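You operate a simulated robot arm through the tools that you are given. There is no shell and no other tool. Be economical: measure what you need, move in short steps, check, and stop when the job is done.

You are at the controls of a simulated two-armed robot. One attempt, no reset.

JOB
Tip the cup's water into the sink, then brush the lime smear off the sink floor.
Fine: no spill; cup and yellow brush back where they stood. Set down upright: yellow brush. What is to be rubbed or washed off counts as gone when no trace of it is left.
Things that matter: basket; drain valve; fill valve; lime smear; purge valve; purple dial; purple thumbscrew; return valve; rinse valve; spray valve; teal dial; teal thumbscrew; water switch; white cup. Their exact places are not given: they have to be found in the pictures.

It is judged by the outcome, as a careful person would: the job done as asked, and still so three seconds after it is handed in. It fails if anything else is knocked over, pushed out of place, dropped, spilled or broken.

ROBOT AND FRAMES
Two 7-joint arms with fingered hands on one trunk, on a base that drives. Base frame: it is fixed to the floor where the robot stands at the start and does not move with it; the origin is under the middle of the robot, x ahead of it, y to its left, z up. Units: mm, degrees, N and s.
The left shoulder is at the start at [40, 146, 1305], the right one opposite. With the tool pointing down near the work surface each hand reaches from about 100 to 640 mm from the robot's upright axis, wherever it stands, measured 20 degrees to its own side. Places, roughly: basket (12x15x11 cm) [600, 200, 1300]; drain valve [300, 300, 700]; fill valve [300, -100, 1000]; lime smear [500, -600, 800]; purge valve [300, 600, 500]; purple dial [600, 600, 1100]; purple thumbscrew [300, 600, 1000]; return valve [300, 1600, 900]; rinse valve [300, -500, 600]; spray valve [300, 1900, 900]; teal dial [600, 900, 1100]; teal thumbscrew [300, 900, 1000]; water switch [300, 300, 1100]. Payload 4 kg a hand.
The TCP of each hand is the grasp point between the finger pads, 26 mm short of the fingertips. In the tool frame z runs along the fingers and y along their closing line. The gripper opens to 148 mm. The gripper's body begins 73 mm behind the TCP. The gripper is a hand of 3 fingers: y runs from the thumb to the fingers, the wrist lies at [0, 0, -224] in the tool frame, and closing takes about 1.5 s.
Orientation is told as [roll, pitch, yaw] about the base's x, y, z axes, in that order, counted from this pose: with the fingers straight down and closing along the base's y, the tool's x points along the base's -x, its y along +y and its z along -z.

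CONTROLS
- The arms move only by the tool play_rows. It takes "left_plan", "right_plan" or both (then of equal length, played together; a hand with none holds still); each is a list of rows, each an object of numbers (a shift or turn left out is 0, a gripper value left out holds the last): "dx", "dy", "dz": the shift along the tool's x, y, z in mm; "rx", "ry", "rz": the turn, a rotation vector about the tool's x, y, z in degrees. In form: [{"dx": .., "dy": .., "dz": .., "rx": .., "ry": .., "rz": ..}, ...]. A call has 1 to 20 rows; each row shifts and turns the commanded pose from where the row before left it, along the tool's axes as they then stand. "left_gripper" and "right_gripper" are, for a hand that has rows, the closure in counts, from 0 (fully open) to 255 (shut), set as the call begins (left out, the last holds). Each row takes 0.2 s and may step no farther than 50 mm and 8.6 degrees from the row before; otherwise, or with a gripper value out of range, the whole call is refused. A pose out of reach is approached as far as the arm can. The call stops where the force on the tool passes 80 N (or 10 N more than at its start, if that is more) or the arm is blocked; 0.2 s more then pass. The fingers move at their own pace (about 108 mm/s each) and stop on an object; they squeeze with about 26 N. The grip force told is the motor's: it shows also when the fingers shut on nothing. Time passes only in rows, and 0.2 s behind the last, so rows that do not move let the fingers close. It gives the time, the measured TCP pose, the force on the tool (base axes), the opening and the grip force at its end, in the units of the frame above (readings bear some noise), with the torque about the TCP (base axes, N m) and any sound that the robot's microphone picked up, and new pictures: "show" is both (left out), scene, wrist or none (wrist: the cameras of the hands that moved).
- Cameras (640 x 400 px; columns grow to the right, rows downward): "scene" is now at [111.3, -10.3, 1551.6]; the picture's right is [-0.10, -1.00, -0.00], its down [-0.40, 0.04, -0.91] and it looks along [0.91, -0.09, -0.41] (base axes); focal length 214 px, centre (320, 200). "left" rides on the left gripper at [-67, -39, -90] in its tool frame; the picture's right is [0.50, -0.87, 0.00], its down [0.66, 0.38, -0.65] and it looks along [0.57, 0.33, 0.76] (tool axes); focal length 222 px, centre (320, 200). "right" rides on the right gripper at [68, -39, -90] in its tool frame; the picture's right is [0.50, 0.87, 0.00], its down [-0.66, 0.38, -0.65] and it looks along [-0.57, 0.33, 0.76] (tool axes); focal length 222 px, centre (320, 200).
- lift_body(by): slides the trunk up (or, below 0, down) by that many mm; the arms and the scene camera ride with it, the base frame stays. It gives what a move gives, with no picture.
- steer(legs): drives the robot by 1 to 6 legs, each [ahead, left, turn to the left] in mm, mm and degrees, along the robot's own axes; the way and the turn of a leg run together, so that a leg with both is an arc; at most 1500 mm and 180 degrees a leg. The arms and the cameras ride along, it lands a little off, and it stops where it bumps. It gives what a move gives, and a new picture of the scene camera.
- curl_fingers(finger1, finger2, thumb_bend, hand): sets how far each is bent, from 0 (flat) to 1 (curled in); at 0.3 the hand is open as for a grip, at 0.7 the pads meet at the TCP. One left out holds its place. A second passes; each finger stops where it meets its share of the squeeze, and holds until it gets a number again. A gripper value or a shape takes the hand back. It gives what a move gives, with no picture; readings hold the bend of each and the force on the fingers (four entries, about 0 where the hand has none), thumb and palm.
- grasp_type(shape, hand): the hand has 3 fingers and takes this shape, open, in about a second: jaw (thumb against the fingers, like two jaws); tri (thumb and two fingers); tip (a fingertip pinch); poke (one finger out to press); point (the index stretched); flat (the hand flat); cup (the hand cupped); fist (a fist). The gripper value then closes the fingers along that shape, each until it touches; the sizes above hold for jaw. It gives what a move gives, with no picture.
- pan_tilt(pan, tilt): turns the head with the scene camera to pan (to the left, within 86 degrees either way) and tilt (down, from -29 to 69), counted from straight ahead of the robot. It gives what a move gives, and a new picture of the scene camera.
- measure_at(camera, pixels): for up to 12 pixels [column, row] of the newest picture of that camera ("zoom" is the newest enlarged one), the place [x, y, z] in the base frame of the surface seen there, good to about 3 mm. It takes no simulated time.
- zoom(camera, box): a new picture of the part [left, top, right, bottom] of that camera's present view, enlarged. It takes no simulated time.
- hand_in(): hands the job in; it is judged then, once.

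Work in short steps. Measure before you move; look again where a grasp or a placing could have gone wrong, and mend it. You have 80 turns and 260 pictures in all, those below and enlarged ones among them. Open the grippers and draw the arms clear of the work before you hand the job in, unless the task says otherwise; then end with one line.

The tools are called after "Call:" as a command line: name --argument value ..., lists and objects as JSON in quotes. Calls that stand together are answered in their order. play_rows: Moves the arms, as the interface text tells. Its arguments: {"type":"object","properties":{"left_plan":{"type":"array"},"left_gripper":{"type":"number"},"right_plan":{"type":"array"},"right_gripper":{"type":"number"},"show":{"type":"string","enum":["both","scene","wrist","none"]}},"required":[]} The other tools are called the same way: lift_body (by) slides the trunk up or down; grasp_type (shape, hand) gives the hand a shape; curl_fingers (finger1, finger2, thumb_bend, hand) moves the fingers one by one; steer (legs) drives the base; pan_tilt (pan, tilt) turns the head that bears the scene camera; measure_at (camera, pixels) gives the place of the surface under pixels of a picture; zoom (camera, box) takes an enlarged picture of a part of a camera's view; hand_in () hands the job in.

At the start:

```text
clock: 0.0
left_ee_pos: [312.9, -12.4, 1548.1]
left_orientation: [-0.2, 0.0, 0.1]
left_force: [0.3, -0.2, -0.1]
left_wrist_torque: [-0.01, 0.0, 0.02]
left_finger_gap: 147.9
left_gripper_force: 0.0
left_shape: jaw
left_bend: [0.3, 0.3, 0.3]
left_finger forces: [0.0, 0.1, 0.0, 0.0, 0.0, 0.0]
right_ee_pos: [372.0, -501.8, 1150.0]
right_orientation: [0.0, 0.0, -0.1]
right_force: [0.5, -0.4, -0.2]
right_wrist_torque: [0.02, 0.01, -0.01]
right_finger_gap: 148.0
right_gripper_force: 0.0
right_shape: jaw
right_bend: [0.3, 0.3, 0.3]
right_finger forces: [0.0, 0.0, 0.1, 0.0, 0.1, 0.0]
trunk travel left (down, up): [-475.0, 31.0]
robot x, y, heading: [-1.2, -1.2, 0.1]
head pan, tilt: [-5.6, 23.9]
```

scene: 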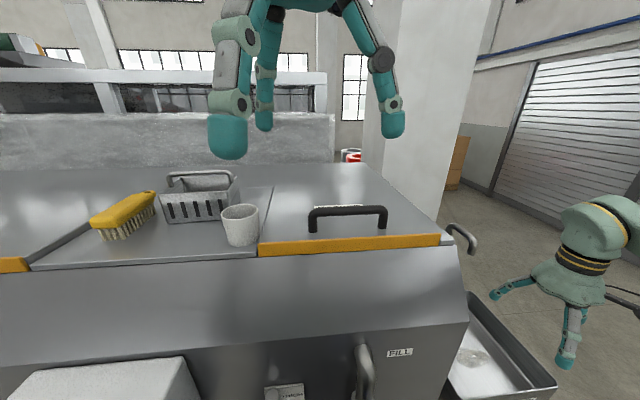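
right: 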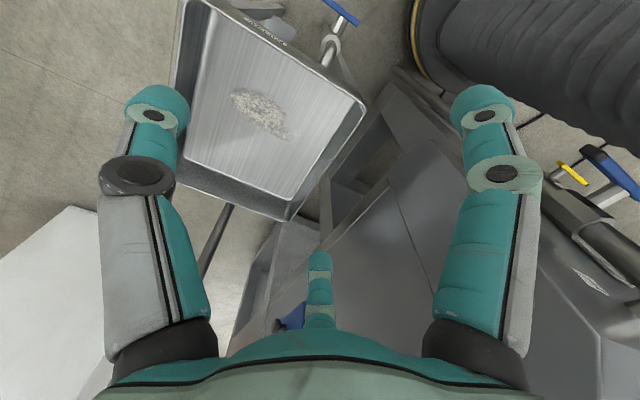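
left: 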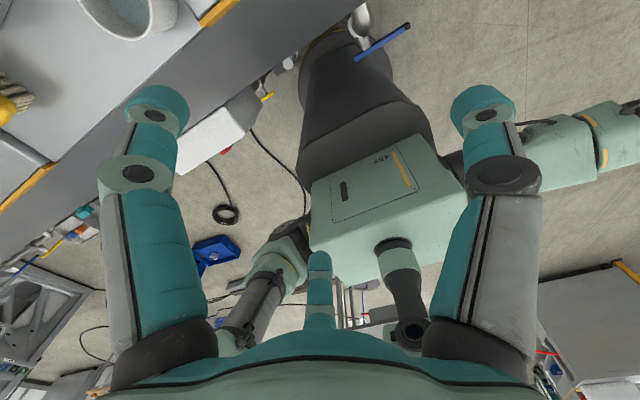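

The cup is at about (240,225), the brush at (125,212), and the sink with the smear at (475,358). I'll measure them and zoom in.

Call:
measure_at --camera "scene" --pixels '[[240, 211], [240, 235], [222, 215], [258, 212], [97, 222], [152, 196], [110, 236], [475, 358], [470, 295], [550, 385], [460, 235], [245, 262]]'

Call:
zoom --camera "scene" --box '[60, 150, 300, 300]'

Call:
pan_tilt --pan -50 --tilt 45

```text
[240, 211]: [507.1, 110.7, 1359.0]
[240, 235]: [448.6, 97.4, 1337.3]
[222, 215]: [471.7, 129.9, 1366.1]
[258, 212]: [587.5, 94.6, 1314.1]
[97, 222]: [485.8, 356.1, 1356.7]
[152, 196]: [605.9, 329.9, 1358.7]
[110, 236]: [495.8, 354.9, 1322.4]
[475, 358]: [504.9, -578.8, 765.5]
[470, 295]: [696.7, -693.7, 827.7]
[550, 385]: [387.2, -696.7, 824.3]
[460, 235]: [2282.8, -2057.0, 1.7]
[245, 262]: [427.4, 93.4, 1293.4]
```

```text
2.67 times, centred on (180, 225) of scene
```

zoom: 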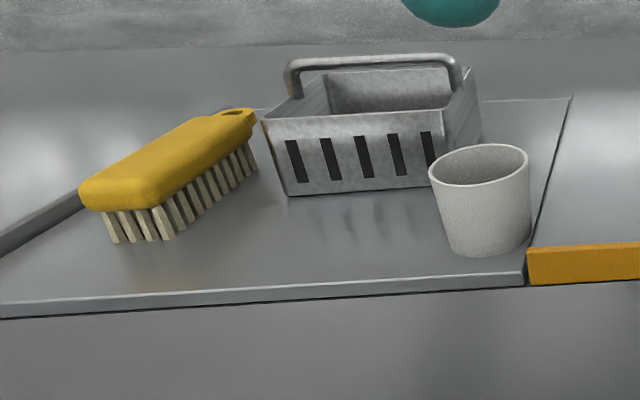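

```text
clock: 1.1
left_ee_pos: [313.5, -10.5, 1547.4]
left_orientation: [-0.1, -0.1, 0.0]
left_force: [-0.4, -0.4, -0.4]
left_wrist_torque: [-0.01, 0.01, -0.05]
left_finger_gap: 148.0
left_gripper_force: 0.0
left_shape: jaw
left_bend: [0.3, 0.3, 0.3]
left_finger forces: [0.1, 0.1, 0.1, 0.0, 0.0, 0.0]
right_ee_pos: [372.9, -502.0, 1150.4]
right_orientation: [0.0, 0.0, 0.0]
right_force: [0.7, 0.4, -0.5]
right_wrist_torque: [0.0, -0.02, -0.03]
right_finger_gap: 148.0
right_gripper_force: 0.0
right_shape: jaw
right_bend: [0.3, 0.3, 0.3]
right_finger forces: [0.1, 0.1, 0.1, 0.0, 0.1, 0.0]
trunk travel left (down, up): [-475.0, 31.0]
robot x, y, heading: [-1.0, -3.2, -0.1]
head pan, tilt: [-50.0, 45.0]
```

scene: 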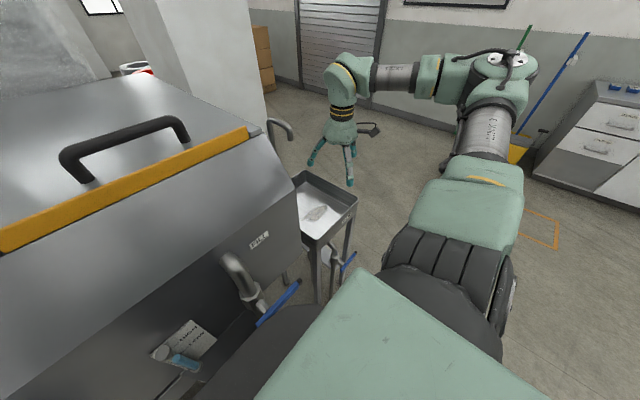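

I'll measure the sink corners, the floor and nearby things from this view, and take a closer look.

Call:
measure_at --camera "scene" --pixels '[[306, 173], [357, 200], [313, 245], [314, 213], [314, 232], [340, 208], [305, 185], [258, 239], [292, 290], [243, 265], [350, 262], [280, 130]]'

Call:
zoom --camera "scene" --box '[220, 110, 420, 310]'

Call:
zoom --camera "right" --box '[120, 0, 440, 230]'

Call:
measure_at --camera "right" --pixels '[[200, 2], [365, 105], [289, 218], [175, 182], [235, 92], [290, 133], [262, 110], [320, 50], [345, 12], [570, 170], [610, 175], [262, 12]]'

```text
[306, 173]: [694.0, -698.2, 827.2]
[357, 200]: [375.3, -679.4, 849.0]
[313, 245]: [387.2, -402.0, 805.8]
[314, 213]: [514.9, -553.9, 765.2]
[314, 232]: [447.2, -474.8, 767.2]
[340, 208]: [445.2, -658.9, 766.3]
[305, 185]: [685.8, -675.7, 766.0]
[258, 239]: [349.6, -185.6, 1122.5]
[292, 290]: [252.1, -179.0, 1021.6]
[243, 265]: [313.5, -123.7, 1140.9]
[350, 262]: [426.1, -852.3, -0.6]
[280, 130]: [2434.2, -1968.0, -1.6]
```

```text
2.00 times, centred on (320, 210) of scene
```

zoom: 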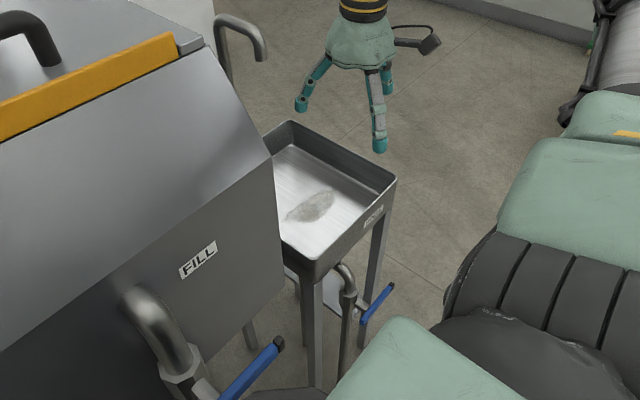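

```text
1.74 times, centred on (280, 115) of right
```

zoom: 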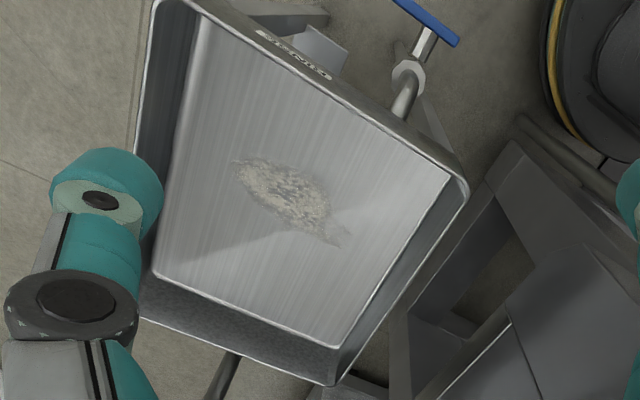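

```text
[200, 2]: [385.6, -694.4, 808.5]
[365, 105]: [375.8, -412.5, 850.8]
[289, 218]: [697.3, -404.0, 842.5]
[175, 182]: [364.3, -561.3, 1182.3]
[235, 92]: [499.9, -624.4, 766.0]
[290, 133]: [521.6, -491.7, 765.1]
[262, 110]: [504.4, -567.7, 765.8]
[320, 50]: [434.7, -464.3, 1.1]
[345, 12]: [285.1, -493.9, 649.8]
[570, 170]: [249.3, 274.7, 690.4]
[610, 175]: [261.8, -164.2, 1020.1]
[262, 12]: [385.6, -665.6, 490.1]
```

I'll measure the extents of the robot's own body (left camera) and the tap behind the sink to check clearance for sideways driving.

Call:
measure_at --camera "left" --pixels '[[312, 185], [420, 135], [312, 235], [340, 100], [310, 80], [385, 42], [200, 135], [215, 250], [230, 215], [360, 15], [400, 80], [130, 30]]'

Call:
pan_tilt --pan -25 --tilt 65

```text
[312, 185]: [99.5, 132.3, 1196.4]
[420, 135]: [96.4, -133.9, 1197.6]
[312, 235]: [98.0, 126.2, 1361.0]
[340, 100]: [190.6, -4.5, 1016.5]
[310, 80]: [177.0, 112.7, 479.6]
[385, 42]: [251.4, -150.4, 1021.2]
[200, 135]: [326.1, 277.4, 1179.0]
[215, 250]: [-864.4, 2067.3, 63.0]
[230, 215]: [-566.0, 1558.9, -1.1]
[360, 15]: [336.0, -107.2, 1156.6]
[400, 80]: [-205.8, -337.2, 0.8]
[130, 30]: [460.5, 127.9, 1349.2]
```

```text
clock: 2.0
left_ee_pos: [312.7, -12.5, 1547.5]
left_orientation: [-0.1, 0.0, 0.1]
left_force: [0.5, -0.1, 0.5]
left_wrist_torque: [0.0, -0.01, 0.05]
left_finger_gap: 148.0
left_gripper_force: 0.1
left_shape: jaw
left_bend: [0.3, 0.3, 0.3]
left_finger forces: [0.1, 0.0, 0.0, 0.0, 0.0, 0.1]
right_ee_pos: [371.8, -502.8, 1149.7]
right_orientation: [0.0, -0.1, -0.1]
right_force: [-0.2, 0.3, -0.1]
right_wrist_torque: [0.01, -0.01, 0.01]
right_finger_gap: 147.9
right_gripper_force: 0.1
right_shape: jaw
right_bend: [0.3, 0.3, 0.3]
right_finger forces: [0.0, 0.0, 0.1, 0.0, 0.0, 0.0]
trunk travel left (down, up): [-475.0, 31.0]
robot x, y, heading: [1.2, 1.7, -0.2]
head pan, tilt: [-25.0, 65.0]
```

scene: 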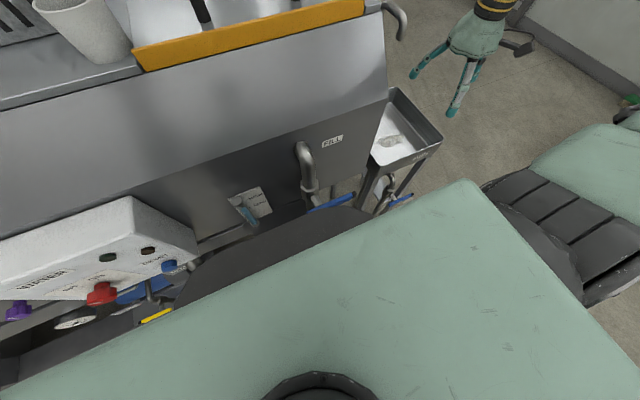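

I'll use the left hand for all of it. First I'll back off 100 mm for clearance and look at the cup and brush closely.

Call:
steer --legs '[[-100, 0, 0]]'

Call:
pan_tilt --pan 15 --tilt 35

Call:
zoom --camera "scene" --box '[160, 80, 400, 230]'

```text
clock: 3.2
left_ee_pos: [221.7, -12.8, 1545.8]
left_orientation: [0.0, 0.3, 0.2]
left_force: [0.5, 0.2, 0.0]
left_wrist_torque: [0.02, 0.07, 0.02]
left_finger_gap: 147.7
left_gripper_force: 0.0
left_shape: jaw
left_bend: [0.3, 0.3, 0.3]
left_finger forces: [0.0, 0.0, 0.0, 0.0, 0.0, 0.0]
right_ee_pos: [278.6, -502.0, 1147.4]
right_orientation: [0.0, 0.3, -0.1]
right_force: [1.1, 0.1, 1.0]
right_wrist_torque: [-0.01, 0.04, -0.03]
right_finger_gap: 147.9
right_gripper_force: 0.0
right_shape: jaw
right_bend: [0.3, 0.3, 0.3]
right_finger forces: [0.1, 0.0, 0.1, 0.0, 0.1, 0.1]
trunk travel left (down, up): [-475.0, 31.0]
robot x, y, heading: [-97.0, -0.1, -0.1]
head pan, tilt: [-25.0, 65.0]
```

scene: 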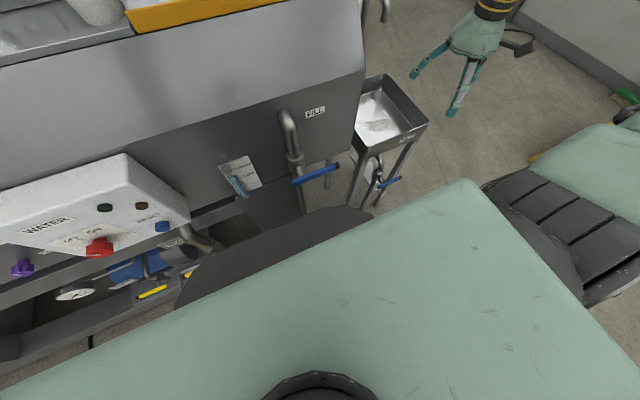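

```text
clock: 4.2
left_ee_pos: [214.7, -12.4, 1548.0]
left_orientation: [-0.2, 0.0, 0.1]
left_force: [-0.9, 0.2, 0.2]
left_wrist_torque: [0.0, -0.01, -0.02]
left_finger_gap: 147.8
left_gripper_force: 0.1
left_shape: jaw
left_bend: [0.3, 0.3, 0.3]
left_finger forces: [0.1, 0.1, 0.0, 0.0, 0.1, 0.0]
right_ee_pos: [274.0, -500.9, 1148.9]
right_orientation: [0.0, 0.0, -0.1]
right_force: [-0.4, 0.3, -0.3]
right_wrist_torque: [0.0, -0.02, -0.01]
right_finger_gap: 147.5
right_gripper_force: 0.1
right_shape: jaw
right_bend: [0.3, 0.3, 0.3]
right_finger forces: [0.1, 0.0, 0.2, 0.0, 0.0, 0.0]
trunk travel left (down, up): [-475.0, 31.0]
robot x, y, heading: [-100.3, -0.8, 0.1]
head pan, tilt: [15.0, 35.0]
```

scene: 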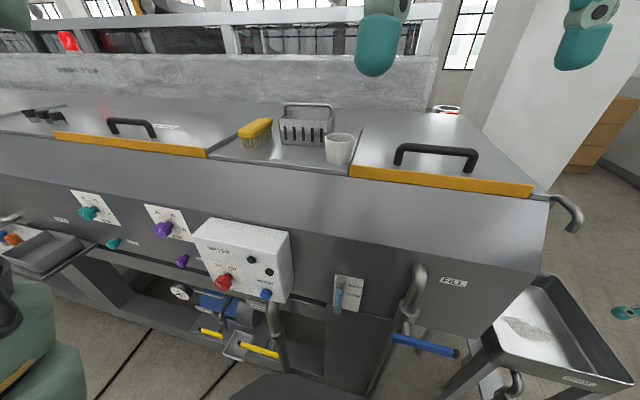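

```text
2.67 times, centred on (280, 155) of scene
```

zoom: 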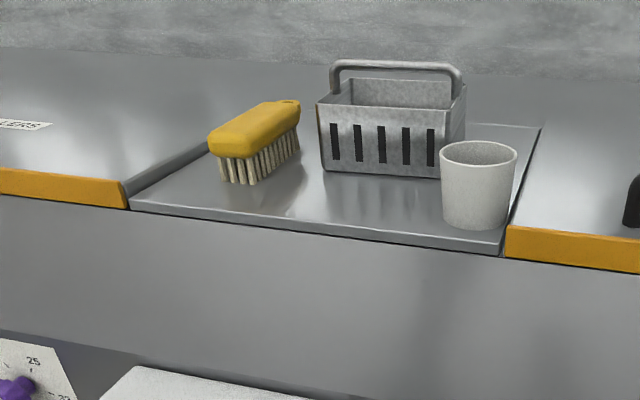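

Now I'll measure cup rim points, ledge, brush and basket in the enlarged picture, and the spout by the sink.

Call:
measure_at --camera "zoom" --pixels '[[443, 160], [514, 158], [478, 142], [478, 170], [478, 215], [475, 228], [400, 215], [235, 150], [210, 145], [285, 105], [240, 125], [395, 66]]'

Call:
measure_at --camera "scene" --pixels '[[575, 225], [560, 200], [552, 198], [455, 350], [400, 335], [268, 293], [222, 282], [338, 297], [430, 150], [540, 190]]'

```text
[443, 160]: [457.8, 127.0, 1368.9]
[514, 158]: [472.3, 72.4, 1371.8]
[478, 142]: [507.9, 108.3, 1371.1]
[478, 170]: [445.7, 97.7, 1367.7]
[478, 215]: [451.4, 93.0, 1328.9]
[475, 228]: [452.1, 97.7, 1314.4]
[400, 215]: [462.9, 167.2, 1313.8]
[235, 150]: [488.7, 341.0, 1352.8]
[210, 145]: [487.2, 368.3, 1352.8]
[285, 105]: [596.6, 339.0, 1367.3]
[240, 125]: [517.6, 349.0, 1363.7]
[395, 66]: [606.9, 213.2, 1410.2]
```

```text
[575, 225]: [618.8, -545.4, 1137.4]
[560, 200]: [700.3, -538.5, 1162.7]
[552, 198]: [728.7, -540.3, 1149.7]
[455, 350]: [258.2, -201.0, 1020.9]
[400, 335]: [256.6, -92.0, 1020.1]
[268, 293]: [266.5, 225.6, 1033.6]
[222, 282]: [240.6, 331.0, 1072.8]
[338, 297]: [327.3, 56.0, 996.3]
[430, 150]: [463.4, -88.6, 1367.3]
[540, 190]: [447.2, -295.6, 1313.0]
```

The finger layout matters for the cup grasp, so I'll measure the fingertips in the left hand camera.

Call:
play_rows --left_plan '[{"dx": 0}]' --show "wrist"

Call:
measure_at --camera "left" --pixels '[[155, 100], [485, 100], [320, 258], [320, 290], [150, 230], [490, 230], [155, 130], [485, 130]]'

```text
clock: 4.6
left_ee_pos: [213.3, -11.2, 1547.3]
left_orientation: [-0.1, 0.1, 0.1]
left_force: [1.0, 0.3, 0.1]
left_wrist_torque: [-0.01, -0.02, 0.03]
left_finger_gap: 148.1
left_gripper_force: 0.0
left_shape: jaw
left_bend: [0.3, 0.3, 0.3]
left_finger forces: [0.0, 0.0, 0.1, 0.0, 0.0, 0.0]
right_ee_pos: [273.5, -502.3, 1150.2]
right_orientation: [0.0, -0.1, -0.1]
right_force: [-0.4, -0.2, -0.5]
right_wrist_torque: [-0.02, -0.01, 0.05]
right_finger_gap: 147.9
right_gripper_force: 0.1
right_shape: jaw
right_bend: [0.3, 0.3, 0.3]
right_finger forces: [0.0, 0.1, 0.0, 0.0, 0.1, 0.0]
trunk travel left (down, up): [-475.0, 31.0]
robot x, y, heading: [-100.8, -0.2, -0.0]
head pan, tilt: [15.0, 35.0]
```

left: 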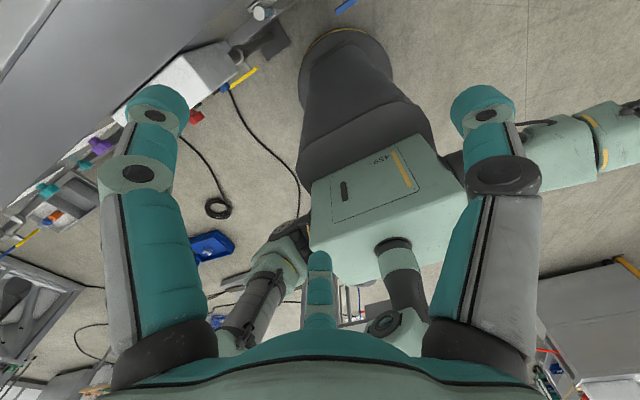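

```text
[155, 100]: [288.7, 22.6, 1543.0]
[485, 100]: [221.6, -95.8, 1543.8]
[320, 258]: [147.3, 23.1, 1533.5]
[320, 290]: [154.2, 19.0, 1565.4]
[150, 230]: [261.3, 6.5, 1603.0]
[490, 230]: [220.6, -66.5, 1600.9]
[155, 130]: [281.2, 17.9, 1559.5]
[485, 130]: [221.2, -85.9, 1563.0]
```

The hand is a symmetric three-finger claw (thumb at tool -y, two fingers at ±x, +y), so I'll grasp the cup from above, yawed 30° so a gap between fingers faces the pour side. First I need the basket's near face for clearance.

Call:
measure_at --camera "zoom" --pixels '[[322, 165], [440, 172], [438, 115], [320, 110], [462, 140], [360, 190], [285, 155], [235, 180], [295, 110], [222, 165], [520, 240], [535, 240]]'

Call:
play_rows --left_plan '[{"rz": 7.5, "dz": -40, "dx": -40}, {"rz": 7.5, "dx": -40}, {"rz": 7.5}, {"rz": 7.5}]' --left_gripper 80 --show "wrist"

```text
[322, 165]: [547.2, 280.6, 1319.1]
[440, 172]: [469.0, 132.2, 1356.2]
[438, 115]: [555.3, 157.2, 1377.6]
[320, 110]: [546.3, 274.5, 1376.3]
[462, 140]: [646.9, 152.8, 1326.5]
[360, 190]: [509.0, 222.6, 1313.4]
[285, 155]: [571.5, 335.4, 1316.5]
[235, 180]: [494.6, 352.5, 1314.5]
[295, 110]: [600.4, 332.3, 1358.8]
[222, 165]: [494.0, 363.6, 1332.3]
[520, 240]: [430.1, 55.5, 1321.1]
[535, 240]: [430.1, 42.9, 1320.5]
```

```text
refused: row 1 steps farther than a row can; nothing moved
```

The basket starts at y≈155, well clear. The step was too long, so I'll use smaller rows: raise, yaw 30°, pre-close slightly and move toward above the cup.

Call:
play_rows --left_plan '[{"rz": 7.5, "dz": -20, "dx": -30}, {"rz": 7.5, "dx": -30}, {"rz": 7.5}, {"rz": 7.5}, {"dx": 0}]' --left_gripper 80 --show "wrist"

Call:
measure_at --camera "left" --pixels '[[200, 100], [440, 100], [320, 258]]'

```text
clock: 5.8
left_ee_pos: [271.4, -16.9, 1564.7]
left_orientation: [0.1, -0.1, -30.1]
left_force: [-0.6, -0.5, -0.1]
left_wrist_torque: [0.0, 0.01, -0.03]
left_finger_gap: 101.9
left_gripper_force: 0.1
left_shape: jaw
left_bend: [0.29, 0.28, 0.73]
left_finger forces: [0.1, 0.1, 0.0, 0.1, 0.0, 0.0]
left hand out of reach, approached as far as the arm can: row 2
right_ee_pos: [274.0, -504.2, 1149.0]
right_orientation: [0.1, 0.0, -0.2]
right_force: [0.2, 0.1, 0.2]
right_wrist_torque: [0.01, -0.01, 0.0]
right_finger_gap: 148.0
right_gripper_force: 0.1
right_shape: jaw
right_bend: [0.3, 0.3, 0.3]
right_finger forces: [0.1, 0.1, 0.1, 0.0, 0.1, 0.1]
trunk travel left (down, up): [-475.0, 31.0]
robot x, y, heading: [-94.3, -0.2, -0.0]
head pan, tilt: [15.0, 35.0]
```

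left: 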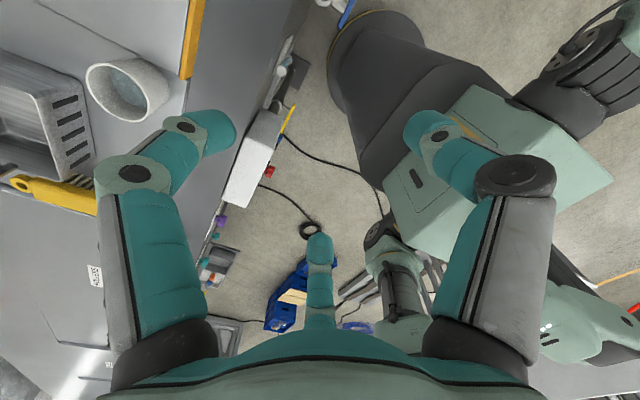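

```text
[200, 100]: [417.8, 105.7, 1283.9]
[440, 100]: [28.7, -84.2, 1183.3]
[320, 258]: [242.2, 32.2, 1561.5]
```

I'll measure the fingertips in this new half-closed state, and the cup rim.

Call:
measure_at --camera "left" --pixels '[[212, 130], [430, 130], [320, 245], [90, 80], [165, 85], [125, 62], [128, 118], [125, 95]]'

```text
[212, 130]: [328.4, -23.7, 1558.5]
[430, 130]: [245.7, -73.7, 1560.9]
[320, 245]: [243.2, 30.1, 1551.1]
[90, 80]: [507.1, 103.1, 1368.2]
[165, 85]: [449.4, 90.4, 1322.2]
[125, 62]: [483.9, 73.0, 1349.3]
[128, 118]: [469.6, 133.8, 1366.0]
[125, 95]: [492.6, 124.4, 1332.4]
```

The tips form an even ring of about 58 mm radius. Now I'll move over the cup centre (477,100) and down to z≈1450, then check.

Call:
play_rows --left_plan '[{"dx": -20, "dy": 34, "dz": 6}, {"dx": -20, "dy": 34, "dz": 6}, {"dx": -20, "dy": 34, "dz": 6}, {"dx": -20, "dy": 34, "dz": 6}, {"dx": -20, "dy": 34, "dz": 6}, {"dx": -20, "dy": 34, "dz": 6}, {"dz": 26}, {"dz": 26}, {"dz": 26}, {"dz": 0}]' --show "both"

```text
clock: 8.0
left_ee_pos: [341.9, 30.2, 1459.9]
left_orientation: [-0.1, -0.1, -29.9]
left_force: [0.4, 0.5, -0.1]
left_wrist_torque: [-0.03, 0.03, -0.02]
left_finger_gap: 101.8
left_gripper_force: 0.1
left_shape: jaw
left_bend: [0.29, 0.28, 0.73]
left_finger forces: [0.0, 0.0, 0.0, 0.0, 0.1, 0.0]
left hand out of reach, approached as far as the arm can: row 1, 2, 3, 4, 5, 6
right_ee_pos: [273.0, -501.9, 1149.1]
right_orientation: [0.0, 0.1, 0.0]
right_force: [0.0, 0.5, 0.6]
right_wrist_torque: [-0.02, -0.04, 0.01]
right_finger_gap: 147.9
right_gripper_force: 0.0
right_shape: jaw
right_bend: [0.3, 0.3, 0.3]
right_finger forces: [0.0, 0.0, 0.0, 0.0, 0.1, 0.1]
trunk travel left (down, up): [-475.0, 31.0]
robot x, y, heading: [-98.6, 0.9, -0.2]
head pan, tilt: [15.0, 35.0]
```

scene: 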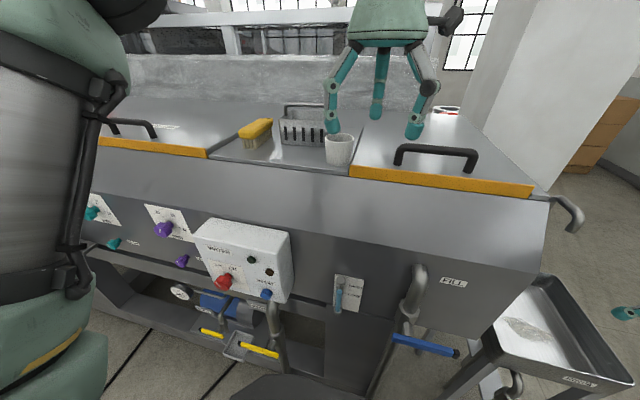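
left: 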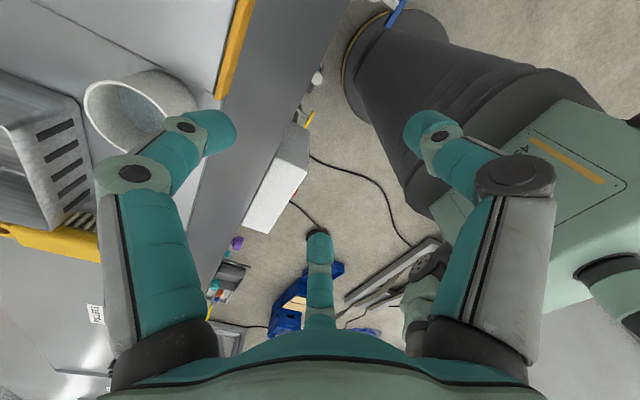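

The reach is short at this height, so I'll raise the trunk 31 mm and drive forward 100 mm (the tips stay above everything).

Call:
lift_body --by 31

Call:
steer --legs '[[100, 0, 0]]'

```text
clock: 8.8
left_ee_pos: [343.0, 31.9, 1491.2]
left_orientation: [-0.2, 0.0, -29.9]
left_force: [0.6, 0.7, -0.7]
left_wrist_torque: [-0.01, 0.01, -0.04]
left_finger_gap: 101.8
left_gripper_force: 0.0
left_shape: jaw
left_bend: [0.29, 0.28, 0.73]
left_finger forces: [0.1, 0.0, 0.1, 0.1, 0.0, 0.0]
right_ee_pos: [273.4, -502.4, 1179.8]
right_orientation: [0.0, 0.0, -0.1]
right_force: [-0.2, 0.6, 0.6]
right_wrist_torque: [-0.03, 0.03, -0.03]
right_finger_gap: 148.0
right_gripper_force: 0.2
right_shape: jaw
right_bend: [0.3, 0.3, 0.3]
right_finger forces: [0.1, 0.0, 0.0, 0.1, 0.0, 0.0]
trunk travel left (down, up): [-506.0, 0.0]
robot x, y, heading: [-99.4, -1.2, -0.0]
head pan, tilt: [15.0, 35.0]
```

```text
clock: 9.9
left_ee_pos: [430.3, 29.9, 1492.9]
left_orientation: [0.1, -0.4, -29.9]
left_force: [-0.9, 0.2, 0.4]
left_wrist_torque: [-0.01, -0.02, 0.01]
left_finger_gap: 101.8
left_gripper_force: 0.1
left_shape: jaw
left_bend: [0.29, 0.28, 0.73]
left_finger forces: [0.0, 0.0, 0.0, 0.1, 0.0, 0.0]
right_ee_pos: [363.3, -503.1, 1181.7]
right_orientation: [0.0, -0.5, -0.1]
right_force: [-0.9, -0.6, -0.5]
right_wrist_torque: [-0.01, -0.06, -0.01]
right_finger_gap: 148.0
right_gripper_force: 0.0
right_shape: jaw
right_bend: [0.3, 0.3, 0.3]
right_finger forces: [0.0, 0.0, 0.1, 0.1, 0.0, 0.0]
trunk travel left (down, up): [-506.0, 0.0]
robot x, y, heading: [2.3, -0.0, 0.1]
head pan, tilt: [15.0, 35.0]
```

scene: 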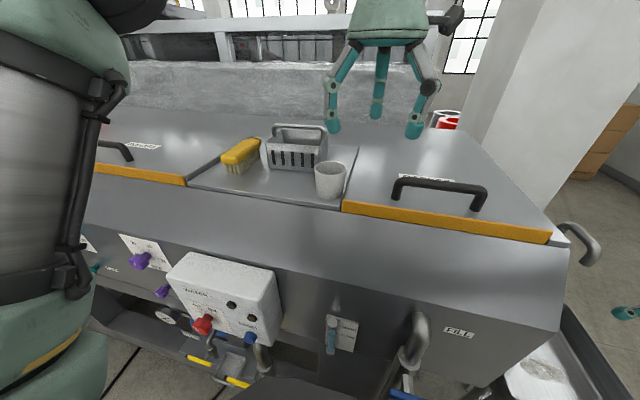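

The hand is now at about (443,30,1491); I'll move over the cup centre and down to about 1440.

Call:
play_rows --left_plan '[{"dx": 2, "dy": 26, "dz": 15}, {"dx": 2, "dy": 26, "dz": 15}, {"dx": 2, "dy": 26, "dz": 20}, {"dz": 0}, {"dz": 0}]' --show "both"

```text
clock: 11.1
left_ee_pos: [471.0, 100.5, 1441.9]
left_orientation: [0.0, -0.3, -29.8]
left_force: [0.8, -0.6, 0.1]
left_wrist_torque: [0.01, -0.02, 0.0]
left_finger_gap: 102.0
left_gripper_force: 0.1
left_shape: jaw
left_bend: [0.29, 0.28, 0.73]
left_finger forces: [0.0, 0.0, 0.0, 0.0, 0.0, 0.0]
right_ee_pos: [369.3, -502.3, 1180.3]
right_orientation: [0.0, 0.0, -0.1]
right_force: [-0.1, 0.1, 0.5]
right_wrist_torque: [0.02, -0.03, -0.01]
right_finger_gap: 147.9
right_gripper_force: 0.1
right_shape: jaw
right_bend: [0.3, 0.3, 0.3]
right_finger forces: [0.0, 0.1, 0.0, 0.0, 0.1, 0.0]
trunk travel left (down, up): [-506.0, 0.0]
robot x, y, heading: [-1.2, -0.4, 0.1]
head pan, tilt: [15.0, 35.0]
```

scene: 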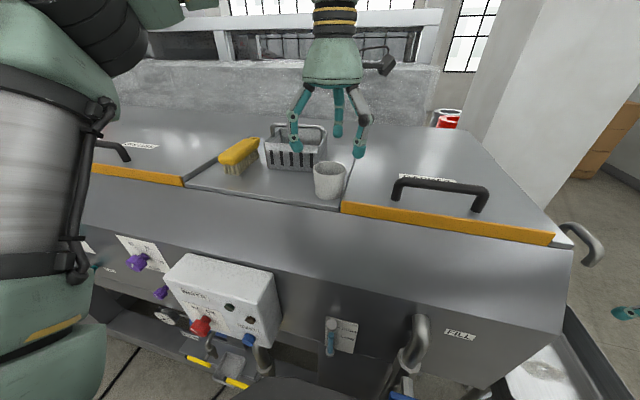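
left: 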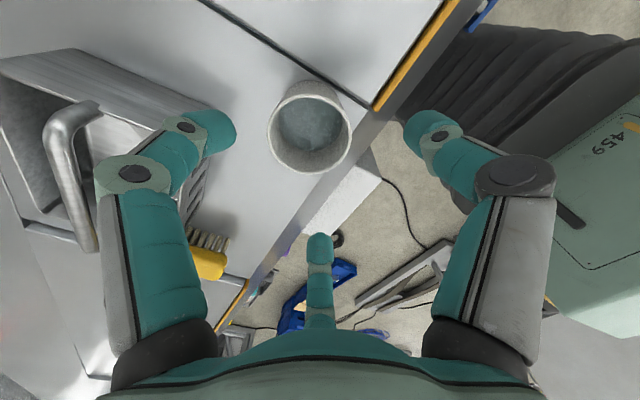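

I'll refine the cup centre from this close view and check the finger ring.

Call:
measure_at --camera "left" --pixels '[[271, 130], [348, 127], [310, 83], [312, 172], [230, 130], [408, 130], [320, 240], [95, 105], [310, 130], [125, 250]]'

```text
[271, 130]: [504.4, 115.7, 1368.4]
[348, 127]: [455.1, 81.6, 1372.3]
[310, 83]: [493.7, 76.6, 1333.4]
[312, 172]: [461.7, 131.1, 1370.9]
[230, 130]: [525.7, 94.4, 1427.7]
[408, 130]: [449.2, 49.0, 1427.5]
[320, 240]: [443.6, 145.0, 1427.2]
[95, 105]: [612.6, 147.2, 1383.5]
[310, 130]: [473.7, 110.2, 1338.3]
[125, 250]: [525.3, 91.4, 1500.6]
```

The cup centre is about (478,100). I'll descend to TCP z≈1358, which keeps the tips over the yellow edge at 1321.

Call:
play_rows --left_plan '[{"dx": -6, "dy": 3.5, "dz": 20}, {"dz": 20}, {"dz": 20}, {"dz": 12}, {"dz": 12}, {"dz": 0}]' --show "both"

```text
clock: 12.5
left_ee_pos: [479.5, 102.7, 1357.0]
left_orientation: [-0.1, -0.1, -30.0]
left_force: [0.3, 0.1, -0.6]
left_wrist_torque: [0.01, -0.02, 0.03]
left_finger_gap: 101.9
left_gripper_force: 0.1
left_shape: jaw
left_bend: [0.29, 0.28, 0.73]
left_finger forces: [0.0, 0.0, 0.1, 0.0, 0.1, 0.0]
right_ee_pos: [370.7, -502.0, 1179.4]
right_orientation: [0.0, -0.1, -0.1]
right_force: [-0.2, 0.3, 0.0]
right_wrist_torque: [-0.01, 0.01, 0.0]
right_finger_gap: 147.8
right_gripper_force: 0.0
right_shape: jaw
right_bend: [0.3, 0.3, 0.3]
right_finger forces: [0.1, 0.0, 0.0, 0.1, 0.0, 0.1]
trunk travel left (down, up): [-506.0, 0.0]
robot x, y, heading: [-0.9, 1.3, -0.1]
head pan, tilt: [15.0, 35.0]
```

scene: 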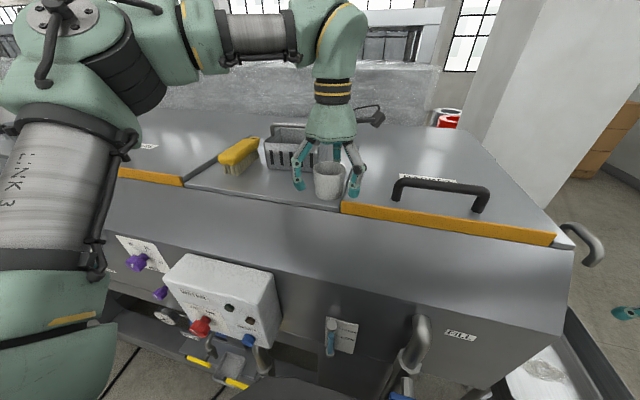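
left: 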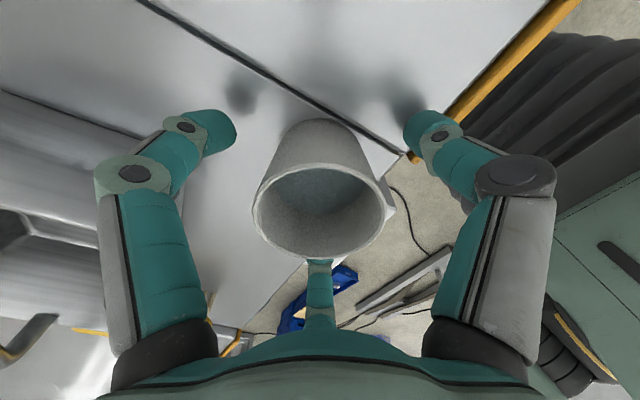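

The fingers surround the cup evenly, so I'll close to a moderate count.

Call:
play_rows --left_plan '[{"dz": 0}, {"dz": 0}, {"dz": 0}, {"dz": 0}, {"dz": 0}, {"dz": 0}]' --left_gripper 175 --show "wrist"

```text
clock: 13.9
left_ee_pos: [480.6, 102.5, 1356.0]
left_orientation: [0.0, 0.0, -29.9]
left_force: [0.0, -0.2, -0.3]
left_wrist_torque: [0.01, 0.01, 0.01]
left_finger_gap: 53.0
left_gripper_force: 26.0
left_shape: jaw
left_bend: [0.77, 0.77, 0.7]
left_finger forces: [23.0, 24.0, 0.0, 0.0, 23.5, 0.0]
right_ee_pos: [372.4, -503.0, 1178.5]
right_orientation: [0.1, 0.1, -0.1]
right_force: [-0.6, 0.1, -0.5]
right_wrist_torque: [-0.02, -0.01, 0.02]
right_finger_gap: 147.9
right_gripper_force: 0.0
right_shape: jaw
right_bend: [0.3, 0.3, 0.3]
right_finger forces: [0.0, 0.0, 0.1, 0.0, 0.0, 0.0]
trunk travel left (down, up): [-506.0, 0.0]
robot x, y, heading: [-2.6, 0.4, 0.0]
head pan, tilt: [15.0, 35.0]
```

left: 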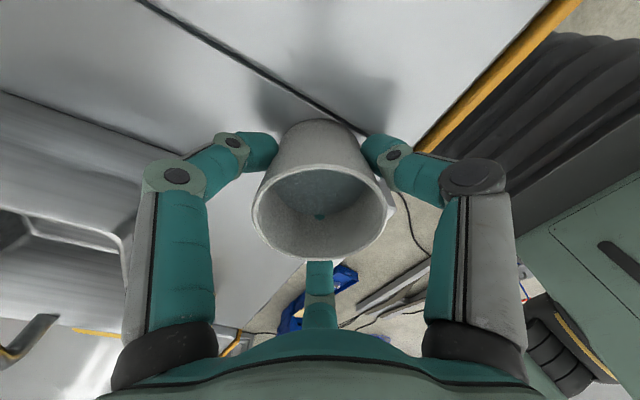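

All three fingers grip at about 23 N each. I'll lift the cup 70 mm straight up and check.

Call:
play_rows --left_plan '[{"dz": -10}, {"dz": -15}, {"dz": -15}, {"dz": -15}, {"dz": -15}, {"dz": 0}]' --show "both"

```text
clock: 15.3
left_ee_pos: [480.3, 100.6, 1424.5]
left_orientation: [-0.1, 0.0, -29.9]
left_force: [-0.1, -0.2, -0.8]
left_wrist_torque: [0.02, 0.0, 0.01]
left_finger_gap: 53.1
left_gripper_force: 26.5
left_shape: jaw
left_bend: [0.77, 0.77, 0.7]
left_finger forces: [23.1, 24.0, 0.1, 0.0, 23.5, 0.1]
right_ee_pos: [371.2, -501.5, 1179.3]
right_orientation: [0.1, 0.0, -0.1]
right_force: [0.5, 0.0, 0.8]
right_wrist_torque: [0.01, -0.03, -0.02]
right_finger_gap: 147.9
right_gripper_force: 0.1
right_shape: jaw
right_bend: [0.3, 0.3, 0.3]
right_finger forces: [0.0, 0.0, 0.1, 0.0, 0.0, 0.0]
trunk travel left (down, up): [-506.0, 0.0]
robot x, y, heading: [-1.6, -2.8, 0.0]
head pan, tilt: [15.0, 35.0]
```

scene: 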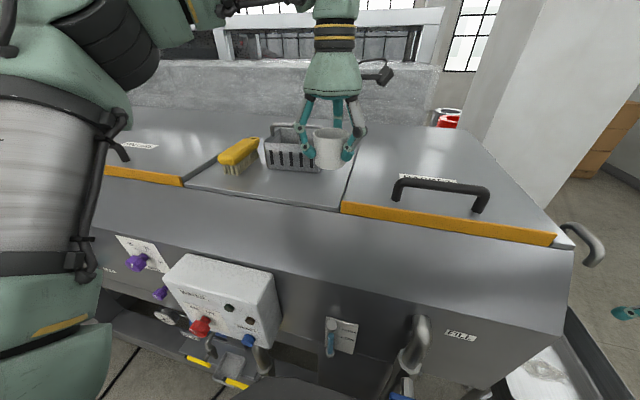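
left: 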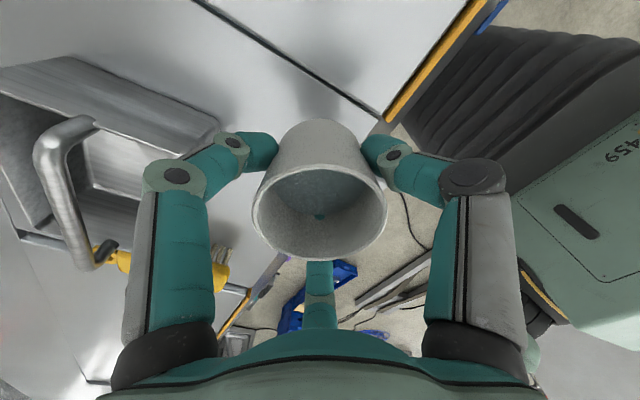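

The cup is held upright. I'll drive back 120 mm, then sideways to the right toward the sink.

Call:
steer --legs '[[-120, 0, 0], [0, -300, 0]]'

Call:
pan_tilt --pan -40 --tilt 45

```text
clock: 18.2
left_ee_pos: [359.1, -193.1, 1425.1]
left_orientation: [-0.2, -0.2, -29.6]
left_force: [-1.2, 0.7, -1.1]
left_wrist_torque: [0.0, 0.0, -0.02]
left_finger_gap: 52.9
left_gripper_force: 26.3
left_shape: jaw
left_bend: [0.77, 0.77, 0.7]
left_finger forces: [23.2, 23.9, 0.0, 0.0, 23.5, 0.1]
right_ee_pos: [255.0, -800.7, 1180.4]
right_orientation: [-0.1, 0.0, 0.2]
right_force: [-0.4, 0.9, 0.2]
right_wrist_torque: [-0.03, 0.0, -0.02]
right_finger_gap: 147.8
right_gripper_force: 0.0
right_shape: jaw
right_bend: [0.3, 0.3, 0.3]
right_finger forces: [0.0, 0.0, 0.0, 0.0, 0.0, 0.1]
trunk travel left (down, up): [-506.0, 0.0]
robot x, y, heading: [-119.6, -300.6, 0.1]
head pan, tilt: [15.0, 35.0]
```

scene: 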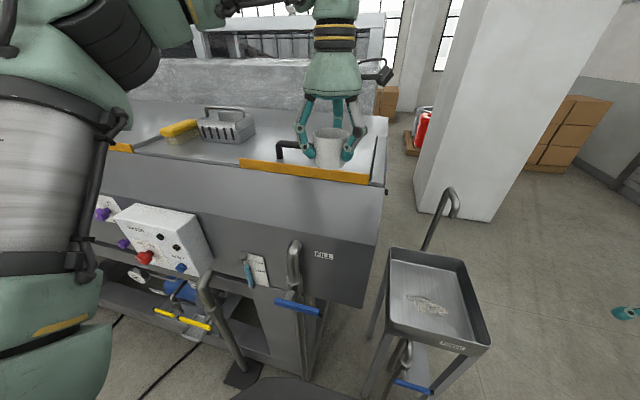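

```text
clock: 19.5
left_ee_pos: [360.4, -196.1, 1425.8]
left_orientation: [-0.2, -0.1, -29.6]
left_force: [-0.2, 0.0, 0.1]
left_wrist_torque: [-0.02, 0.02, -0.01]
left_finger_gap: 52.7
left_gripper_force: 26.3
left_shape: jaw
left_bend: [0.77, 0.77, 0.7]
left_finger forces: [23.2, 24.0, 0.0, 0.1, 23.5, 0.0]
right_ee_pos: [253.6, -801.1, 1179.7]
right_orientation: [-0.1, 0.0, 0.2]
right_force: [0.6, -0.6, 0.0]
right_wrist_torque: [0.02, 0.03, 0.01]
right_finger_gap: 148.1
right_gripper_force: 0.0
right_shape: jaw
right_bend: [0.3, 0.3, 0.3]
right_finger forces: [0.0, 0.0, 0.0, 0.1, 0.1, 0.0]
trunk travel left (down, up): [-506.0, 0.0]
robot x, y, heading: [-121.6, -303.2, 0.3]
head pan, tilt: [-40.0, 45.0]
```

scene: 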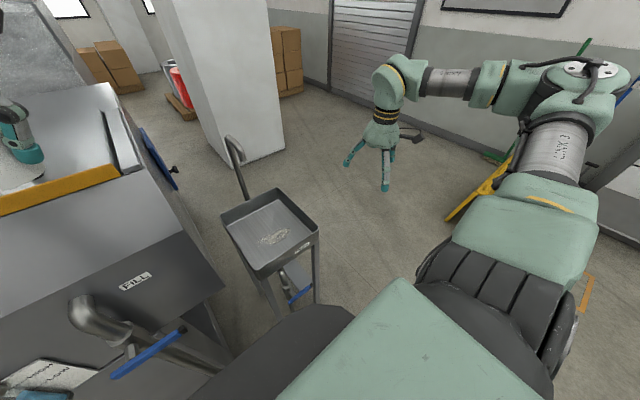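

The path is clear so far; I'll check how far away the yellow thing on the right is before continuing.

Call:
measure_at --camera "scene" --pixels '[[480, 195], [505, 170], [590, 285], [560, 100], [605, 165], [300, 295]]'

Call:
steer --legs '[[0, -290, 0]]'

```text
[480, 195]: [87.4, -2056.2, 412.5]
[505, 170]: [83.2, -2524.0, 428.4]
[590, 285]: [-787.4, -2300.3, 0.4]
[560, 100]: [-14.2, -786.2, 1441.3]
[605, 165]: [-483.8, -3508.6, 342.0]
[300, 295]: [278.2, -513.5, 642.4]
```

```text
clock: 21.5
left_ee_pos: [362.6, -486.8, 1425.1]
left_orientation: [-0.1, -0.2, -29.6]
left_force: [-1.0, 0.5, -0.1]
left_wrist_torque: [-0.02, 0.0, 0.0]
left_finger_gap: 52.9
left_gripper_force: 26.1
left_shape: jaw
left_bend: [0.77, 0.77, 0.7]
left_finger forces: [23.2, 24.0, 0.1, 0.0, 23.5, 0.0]
right_ee_pos: [253.2, -1091.9, 1180.8]
right_orientation: [-0.1, 0.0, 0.1]
right_force: [0.3, 0.6, 0.4]
right_wrist_torque: [-0.03, 0.0, 0.04]
right_finger_gap: 147.8
right_gripper_force: 0.1
right_shape: jaw
right_bend: [0.3, 0.3, 0.3]
right_finger forces: [0.1, 0.0, 0.0, 0.0, 0.0, 0.0]
trunk travel left (down, up): [-506.0, 0.0]
robot x, y, heading: [-120.3, -593.7, 0.2]
head pan, tilt: [-40.0, 45.0]
```

scene: 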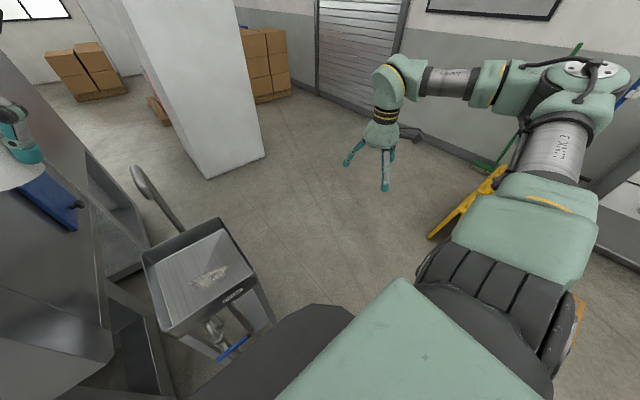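

At (-120,-594) now. I'll lower the trunk 200 mm and look at the left arm's clearance from the machine.

Call:
lift_body --by -200

Call:
pan_tilt --pan 15 --tilt 40

```text
clock: 23.6
left_ee_pos: [361.7, -490.4, 1225.4]
left_orientation: [-0.1, -0.1, -29.7]
left_force: [0.7, 0.1, -0.4]
left_wrist_torque: [0.04, 0.03, -0.01]
left_finger_gap: 53.3
left_gripper_force: 26.1
left_shape: jaw
left_bend: [0.77, 0.77, 0.7]
left_finger forces: [23.3, 23.9, 0.0, 0.0, 23.5, 0.0]
right_ee_pos: [254.0, -1094.9, 979.4]
right_orientation: [0.0, 0.0, 0.2]
right_force: [1.0, 0.4, 0.0]
right_wrist_torque: [-0.03, -0.01, 0.0]
right_finger_gap: 147.8
right_gripper_force: 0.0
right_shape: jaw
right_bend: [0.3, 0.3, 0.3]
right_finger forces: [0.0, 0.0, 0.0, 0.0, 0.1, 0.0]
trunk travel left (down, up): [-306.0, 200.0]
robot x, y, heading: [-119.6, -594.7, 0.2]
head pan, tilt: [-40.0, 45.0]
```

```text
clock: 24.9
left_ee_pos: [362.5, -489.5, 1225.7]
left_orientation: [-0.1, -0.1, -29.7]
left_force: [-0.1, 0.1, -0.6]
left_wrist_torque: [-0.01, -0.01, 0.0]
left_finger_gap: 53.0
left_gripper_force: 26.0
left_shape: jaw
left_bend: [0.77, 0.77, 0.7]
left_finger forces: [23.2, 24.0, 0.0, 0.0, 23.5, 0.0]
right_ee_pos: [254.1, -1095.6, 980.0]
right_orientation: [-0.1, -0.1, 0.1]
right_force: [-0.2, 0.1, -0.5]
right_wrist_torque: [0.01, 0.0, 0.06]
right_finger_gap: 148.1
right_gripper_force: 0.1
right_shape: jaw
right_bend: [0.3, 0.3, 0.3]
right_finger forces: [0.0, 0.1, 0.0, 0.0, 0.1, 0.1]
trunk travel left (down, up): [-306.0, 200.0]
robot x, y, heading: [-114.6, -596.2, -0.0]
head pan, tilt: [15.0, 40.0]
```

scene: 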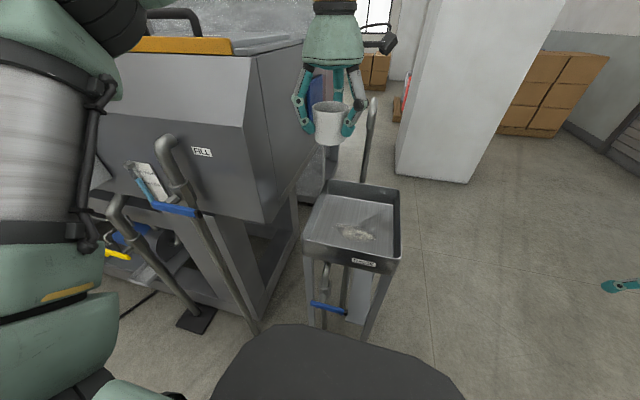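

Clear view: the sink is straight ahead. I'll move the cup over it to about (505,-540,1075).

Call:
play_rows --left_plan '[{"dx": -25, "dy": 4.5, "dz": 25}, {"dx": -25, "dy": 4.5, "dz": 25}, {"dx": -25, "dy": 4.5, "dz": 25}, {"dx": -25, "dy": 4.5, "dz": 25}, {"dx": -25, "dy": 4.5, "dz": 25}, {"dx": -25, "dy": 4.5, "dz": 25}, {"dz": 0}]' --show "scene"

Call:
measure_at --camera "scene" --pixels '[[60, 200], [85, 235], [60, 300], [370, 115], [373, 100], [375, 180]]'

```text
clock: 26.5
left_ee_pos: [507.7, -539.5, 1073.8]
left_orientation: [-0.1, 0.0, -29.7]
left_force: [-0.1, 0.1, -0.2]
left_wrist_torque: [0.01, -0.01, 0.0]
left_finger_gap: 53.1
left_gripper_force: 25.8
left_shape: jaw
left_bend: [0.77, 0.77, 0.7]
left_finger forces: [23.1, 24.1, 0.1, 0.0, 23.4, 0.0]
right_ee_pos: [253.9, -1094.6, 979.9]
right_orientation: [0.0, -0.1, 0.1]
right_force: [0.2, 0.2, -1.1]
right_wrist_torque: [0.0, 0.0, 0.01]
right_finger_gap: 148.0
right_gripper_force: 0.1
right_shape: jaw
right_bend: [0.3, 0.3, 0.3]
right_finger forces: [0.0, 0.0, 0.1, 0.0, 0.1, 0.0]
trunk travel left (down, up): [-306.0, 200.0]
robot x, y, heading: [-121.4, -592.7, 0.0]
head pan, tilt: [15.0, 40.0]
```

scene: 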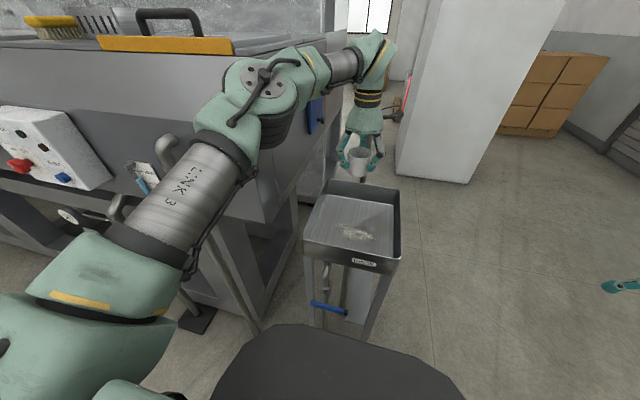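

```text
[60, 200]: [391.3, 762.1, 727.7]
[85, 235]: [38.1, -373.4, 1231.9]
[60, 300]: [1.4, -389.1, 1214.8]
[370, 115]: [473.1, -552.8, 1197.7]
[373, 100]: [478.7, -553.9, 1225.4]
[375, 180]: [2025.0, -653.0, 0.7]
```

I'll check the elbow's place relative to the machine before pitching.

Call:
measure_at --camera "scene" --pixels '[[265, 85], [210, 170], [250, 130], [180, 245], [168, 150], [260, 150], [325, 75]]'

```text
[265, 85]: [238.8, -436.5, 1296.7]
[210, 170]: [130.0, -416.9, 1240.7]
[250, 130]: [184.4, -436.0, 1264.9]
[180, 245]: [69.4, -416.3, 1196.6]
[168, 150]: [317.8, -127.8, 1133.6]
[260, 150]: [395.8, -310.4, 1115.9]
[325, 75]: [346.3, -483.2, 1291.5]
```

The elbow sits at y≈-436, clear of the machine (y>-300). I'll lower 40 mm and start pitching the cup back toward the robot by 40°.

Call:
play_rows --left_plan '[{"dz": 20}, {"dz": 20}, {"rx": -4, "ry": -6.93}, {"rx": -4, "ry": -6.93}, {"rx": -4, "ry": -6.93}, {"rx": -4, "ry": -6.93}, {"rx": -4, "ry": -6.93}, {"dz": 0}]' --show "both"

```text
clock: 28.3
left_ee_pos: [506.3, -542.0, 1034.9]
left_orientation: [22.7, -34.0, -36.7]
left_force: [-0.2, 0.0, -1.1]
left_wrist_torque: [0.01, 0.04, -0.02]
left_finger_gap: 52.8
left_gripper_force: 25.7
left_shape: jaw
left_bend: [0.77, 0.77, 0.7]
left_finger forces: [23.2, 24.0, 0.0, 0.0, 23.1, 0.0]
right_ee_pos: [254.0, -1094.1, 978.8]
right_orientation: [0.0, 0.1, 0.1]
right_force: [0.2, 0.6, 0.6]
right_wrist_torque: [0.01, 0.02, 0.02]
right_finger_gap: 147.5
right_gripper_force: 0.0
right_shape: jaw
right_bend: [0.3, 0.3, 0.3]
right_finger forces: [0.1, 0.0, 0.1, 0.0, 0.1, 0.0]
trunk travel left (down, up): [-306.0, 200.0]
robot x, y, heading: [-121.2, -593.5, 0.2]
head pan, tilt: [15.0, 40.0]
```

scene: 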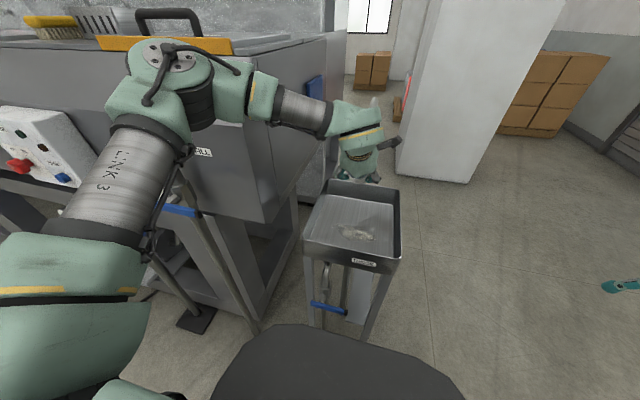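
left: 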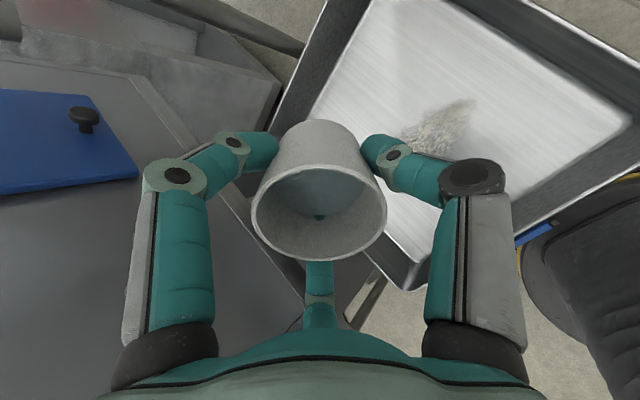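

The tilt is 40° straight forward, and water is still in the cup. I'll check the elbow, which swung toward the machine.

Call:
measure_at --camera "scene" --pixels '[[175, 55], [200, 100], [140, 170], [112, 100], [215, 110], [125, 50], [200, 150], [150, 35]]'

```text
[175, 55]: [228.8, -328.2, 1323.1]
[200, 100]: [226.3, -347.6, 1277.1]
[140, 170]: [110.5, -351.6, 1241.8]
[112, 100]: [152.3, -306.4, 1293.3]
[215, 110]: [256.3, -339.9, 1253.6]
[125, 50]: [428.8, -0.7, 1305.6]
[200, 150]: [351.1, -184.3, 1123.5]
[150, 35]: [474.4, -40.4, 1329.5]
```

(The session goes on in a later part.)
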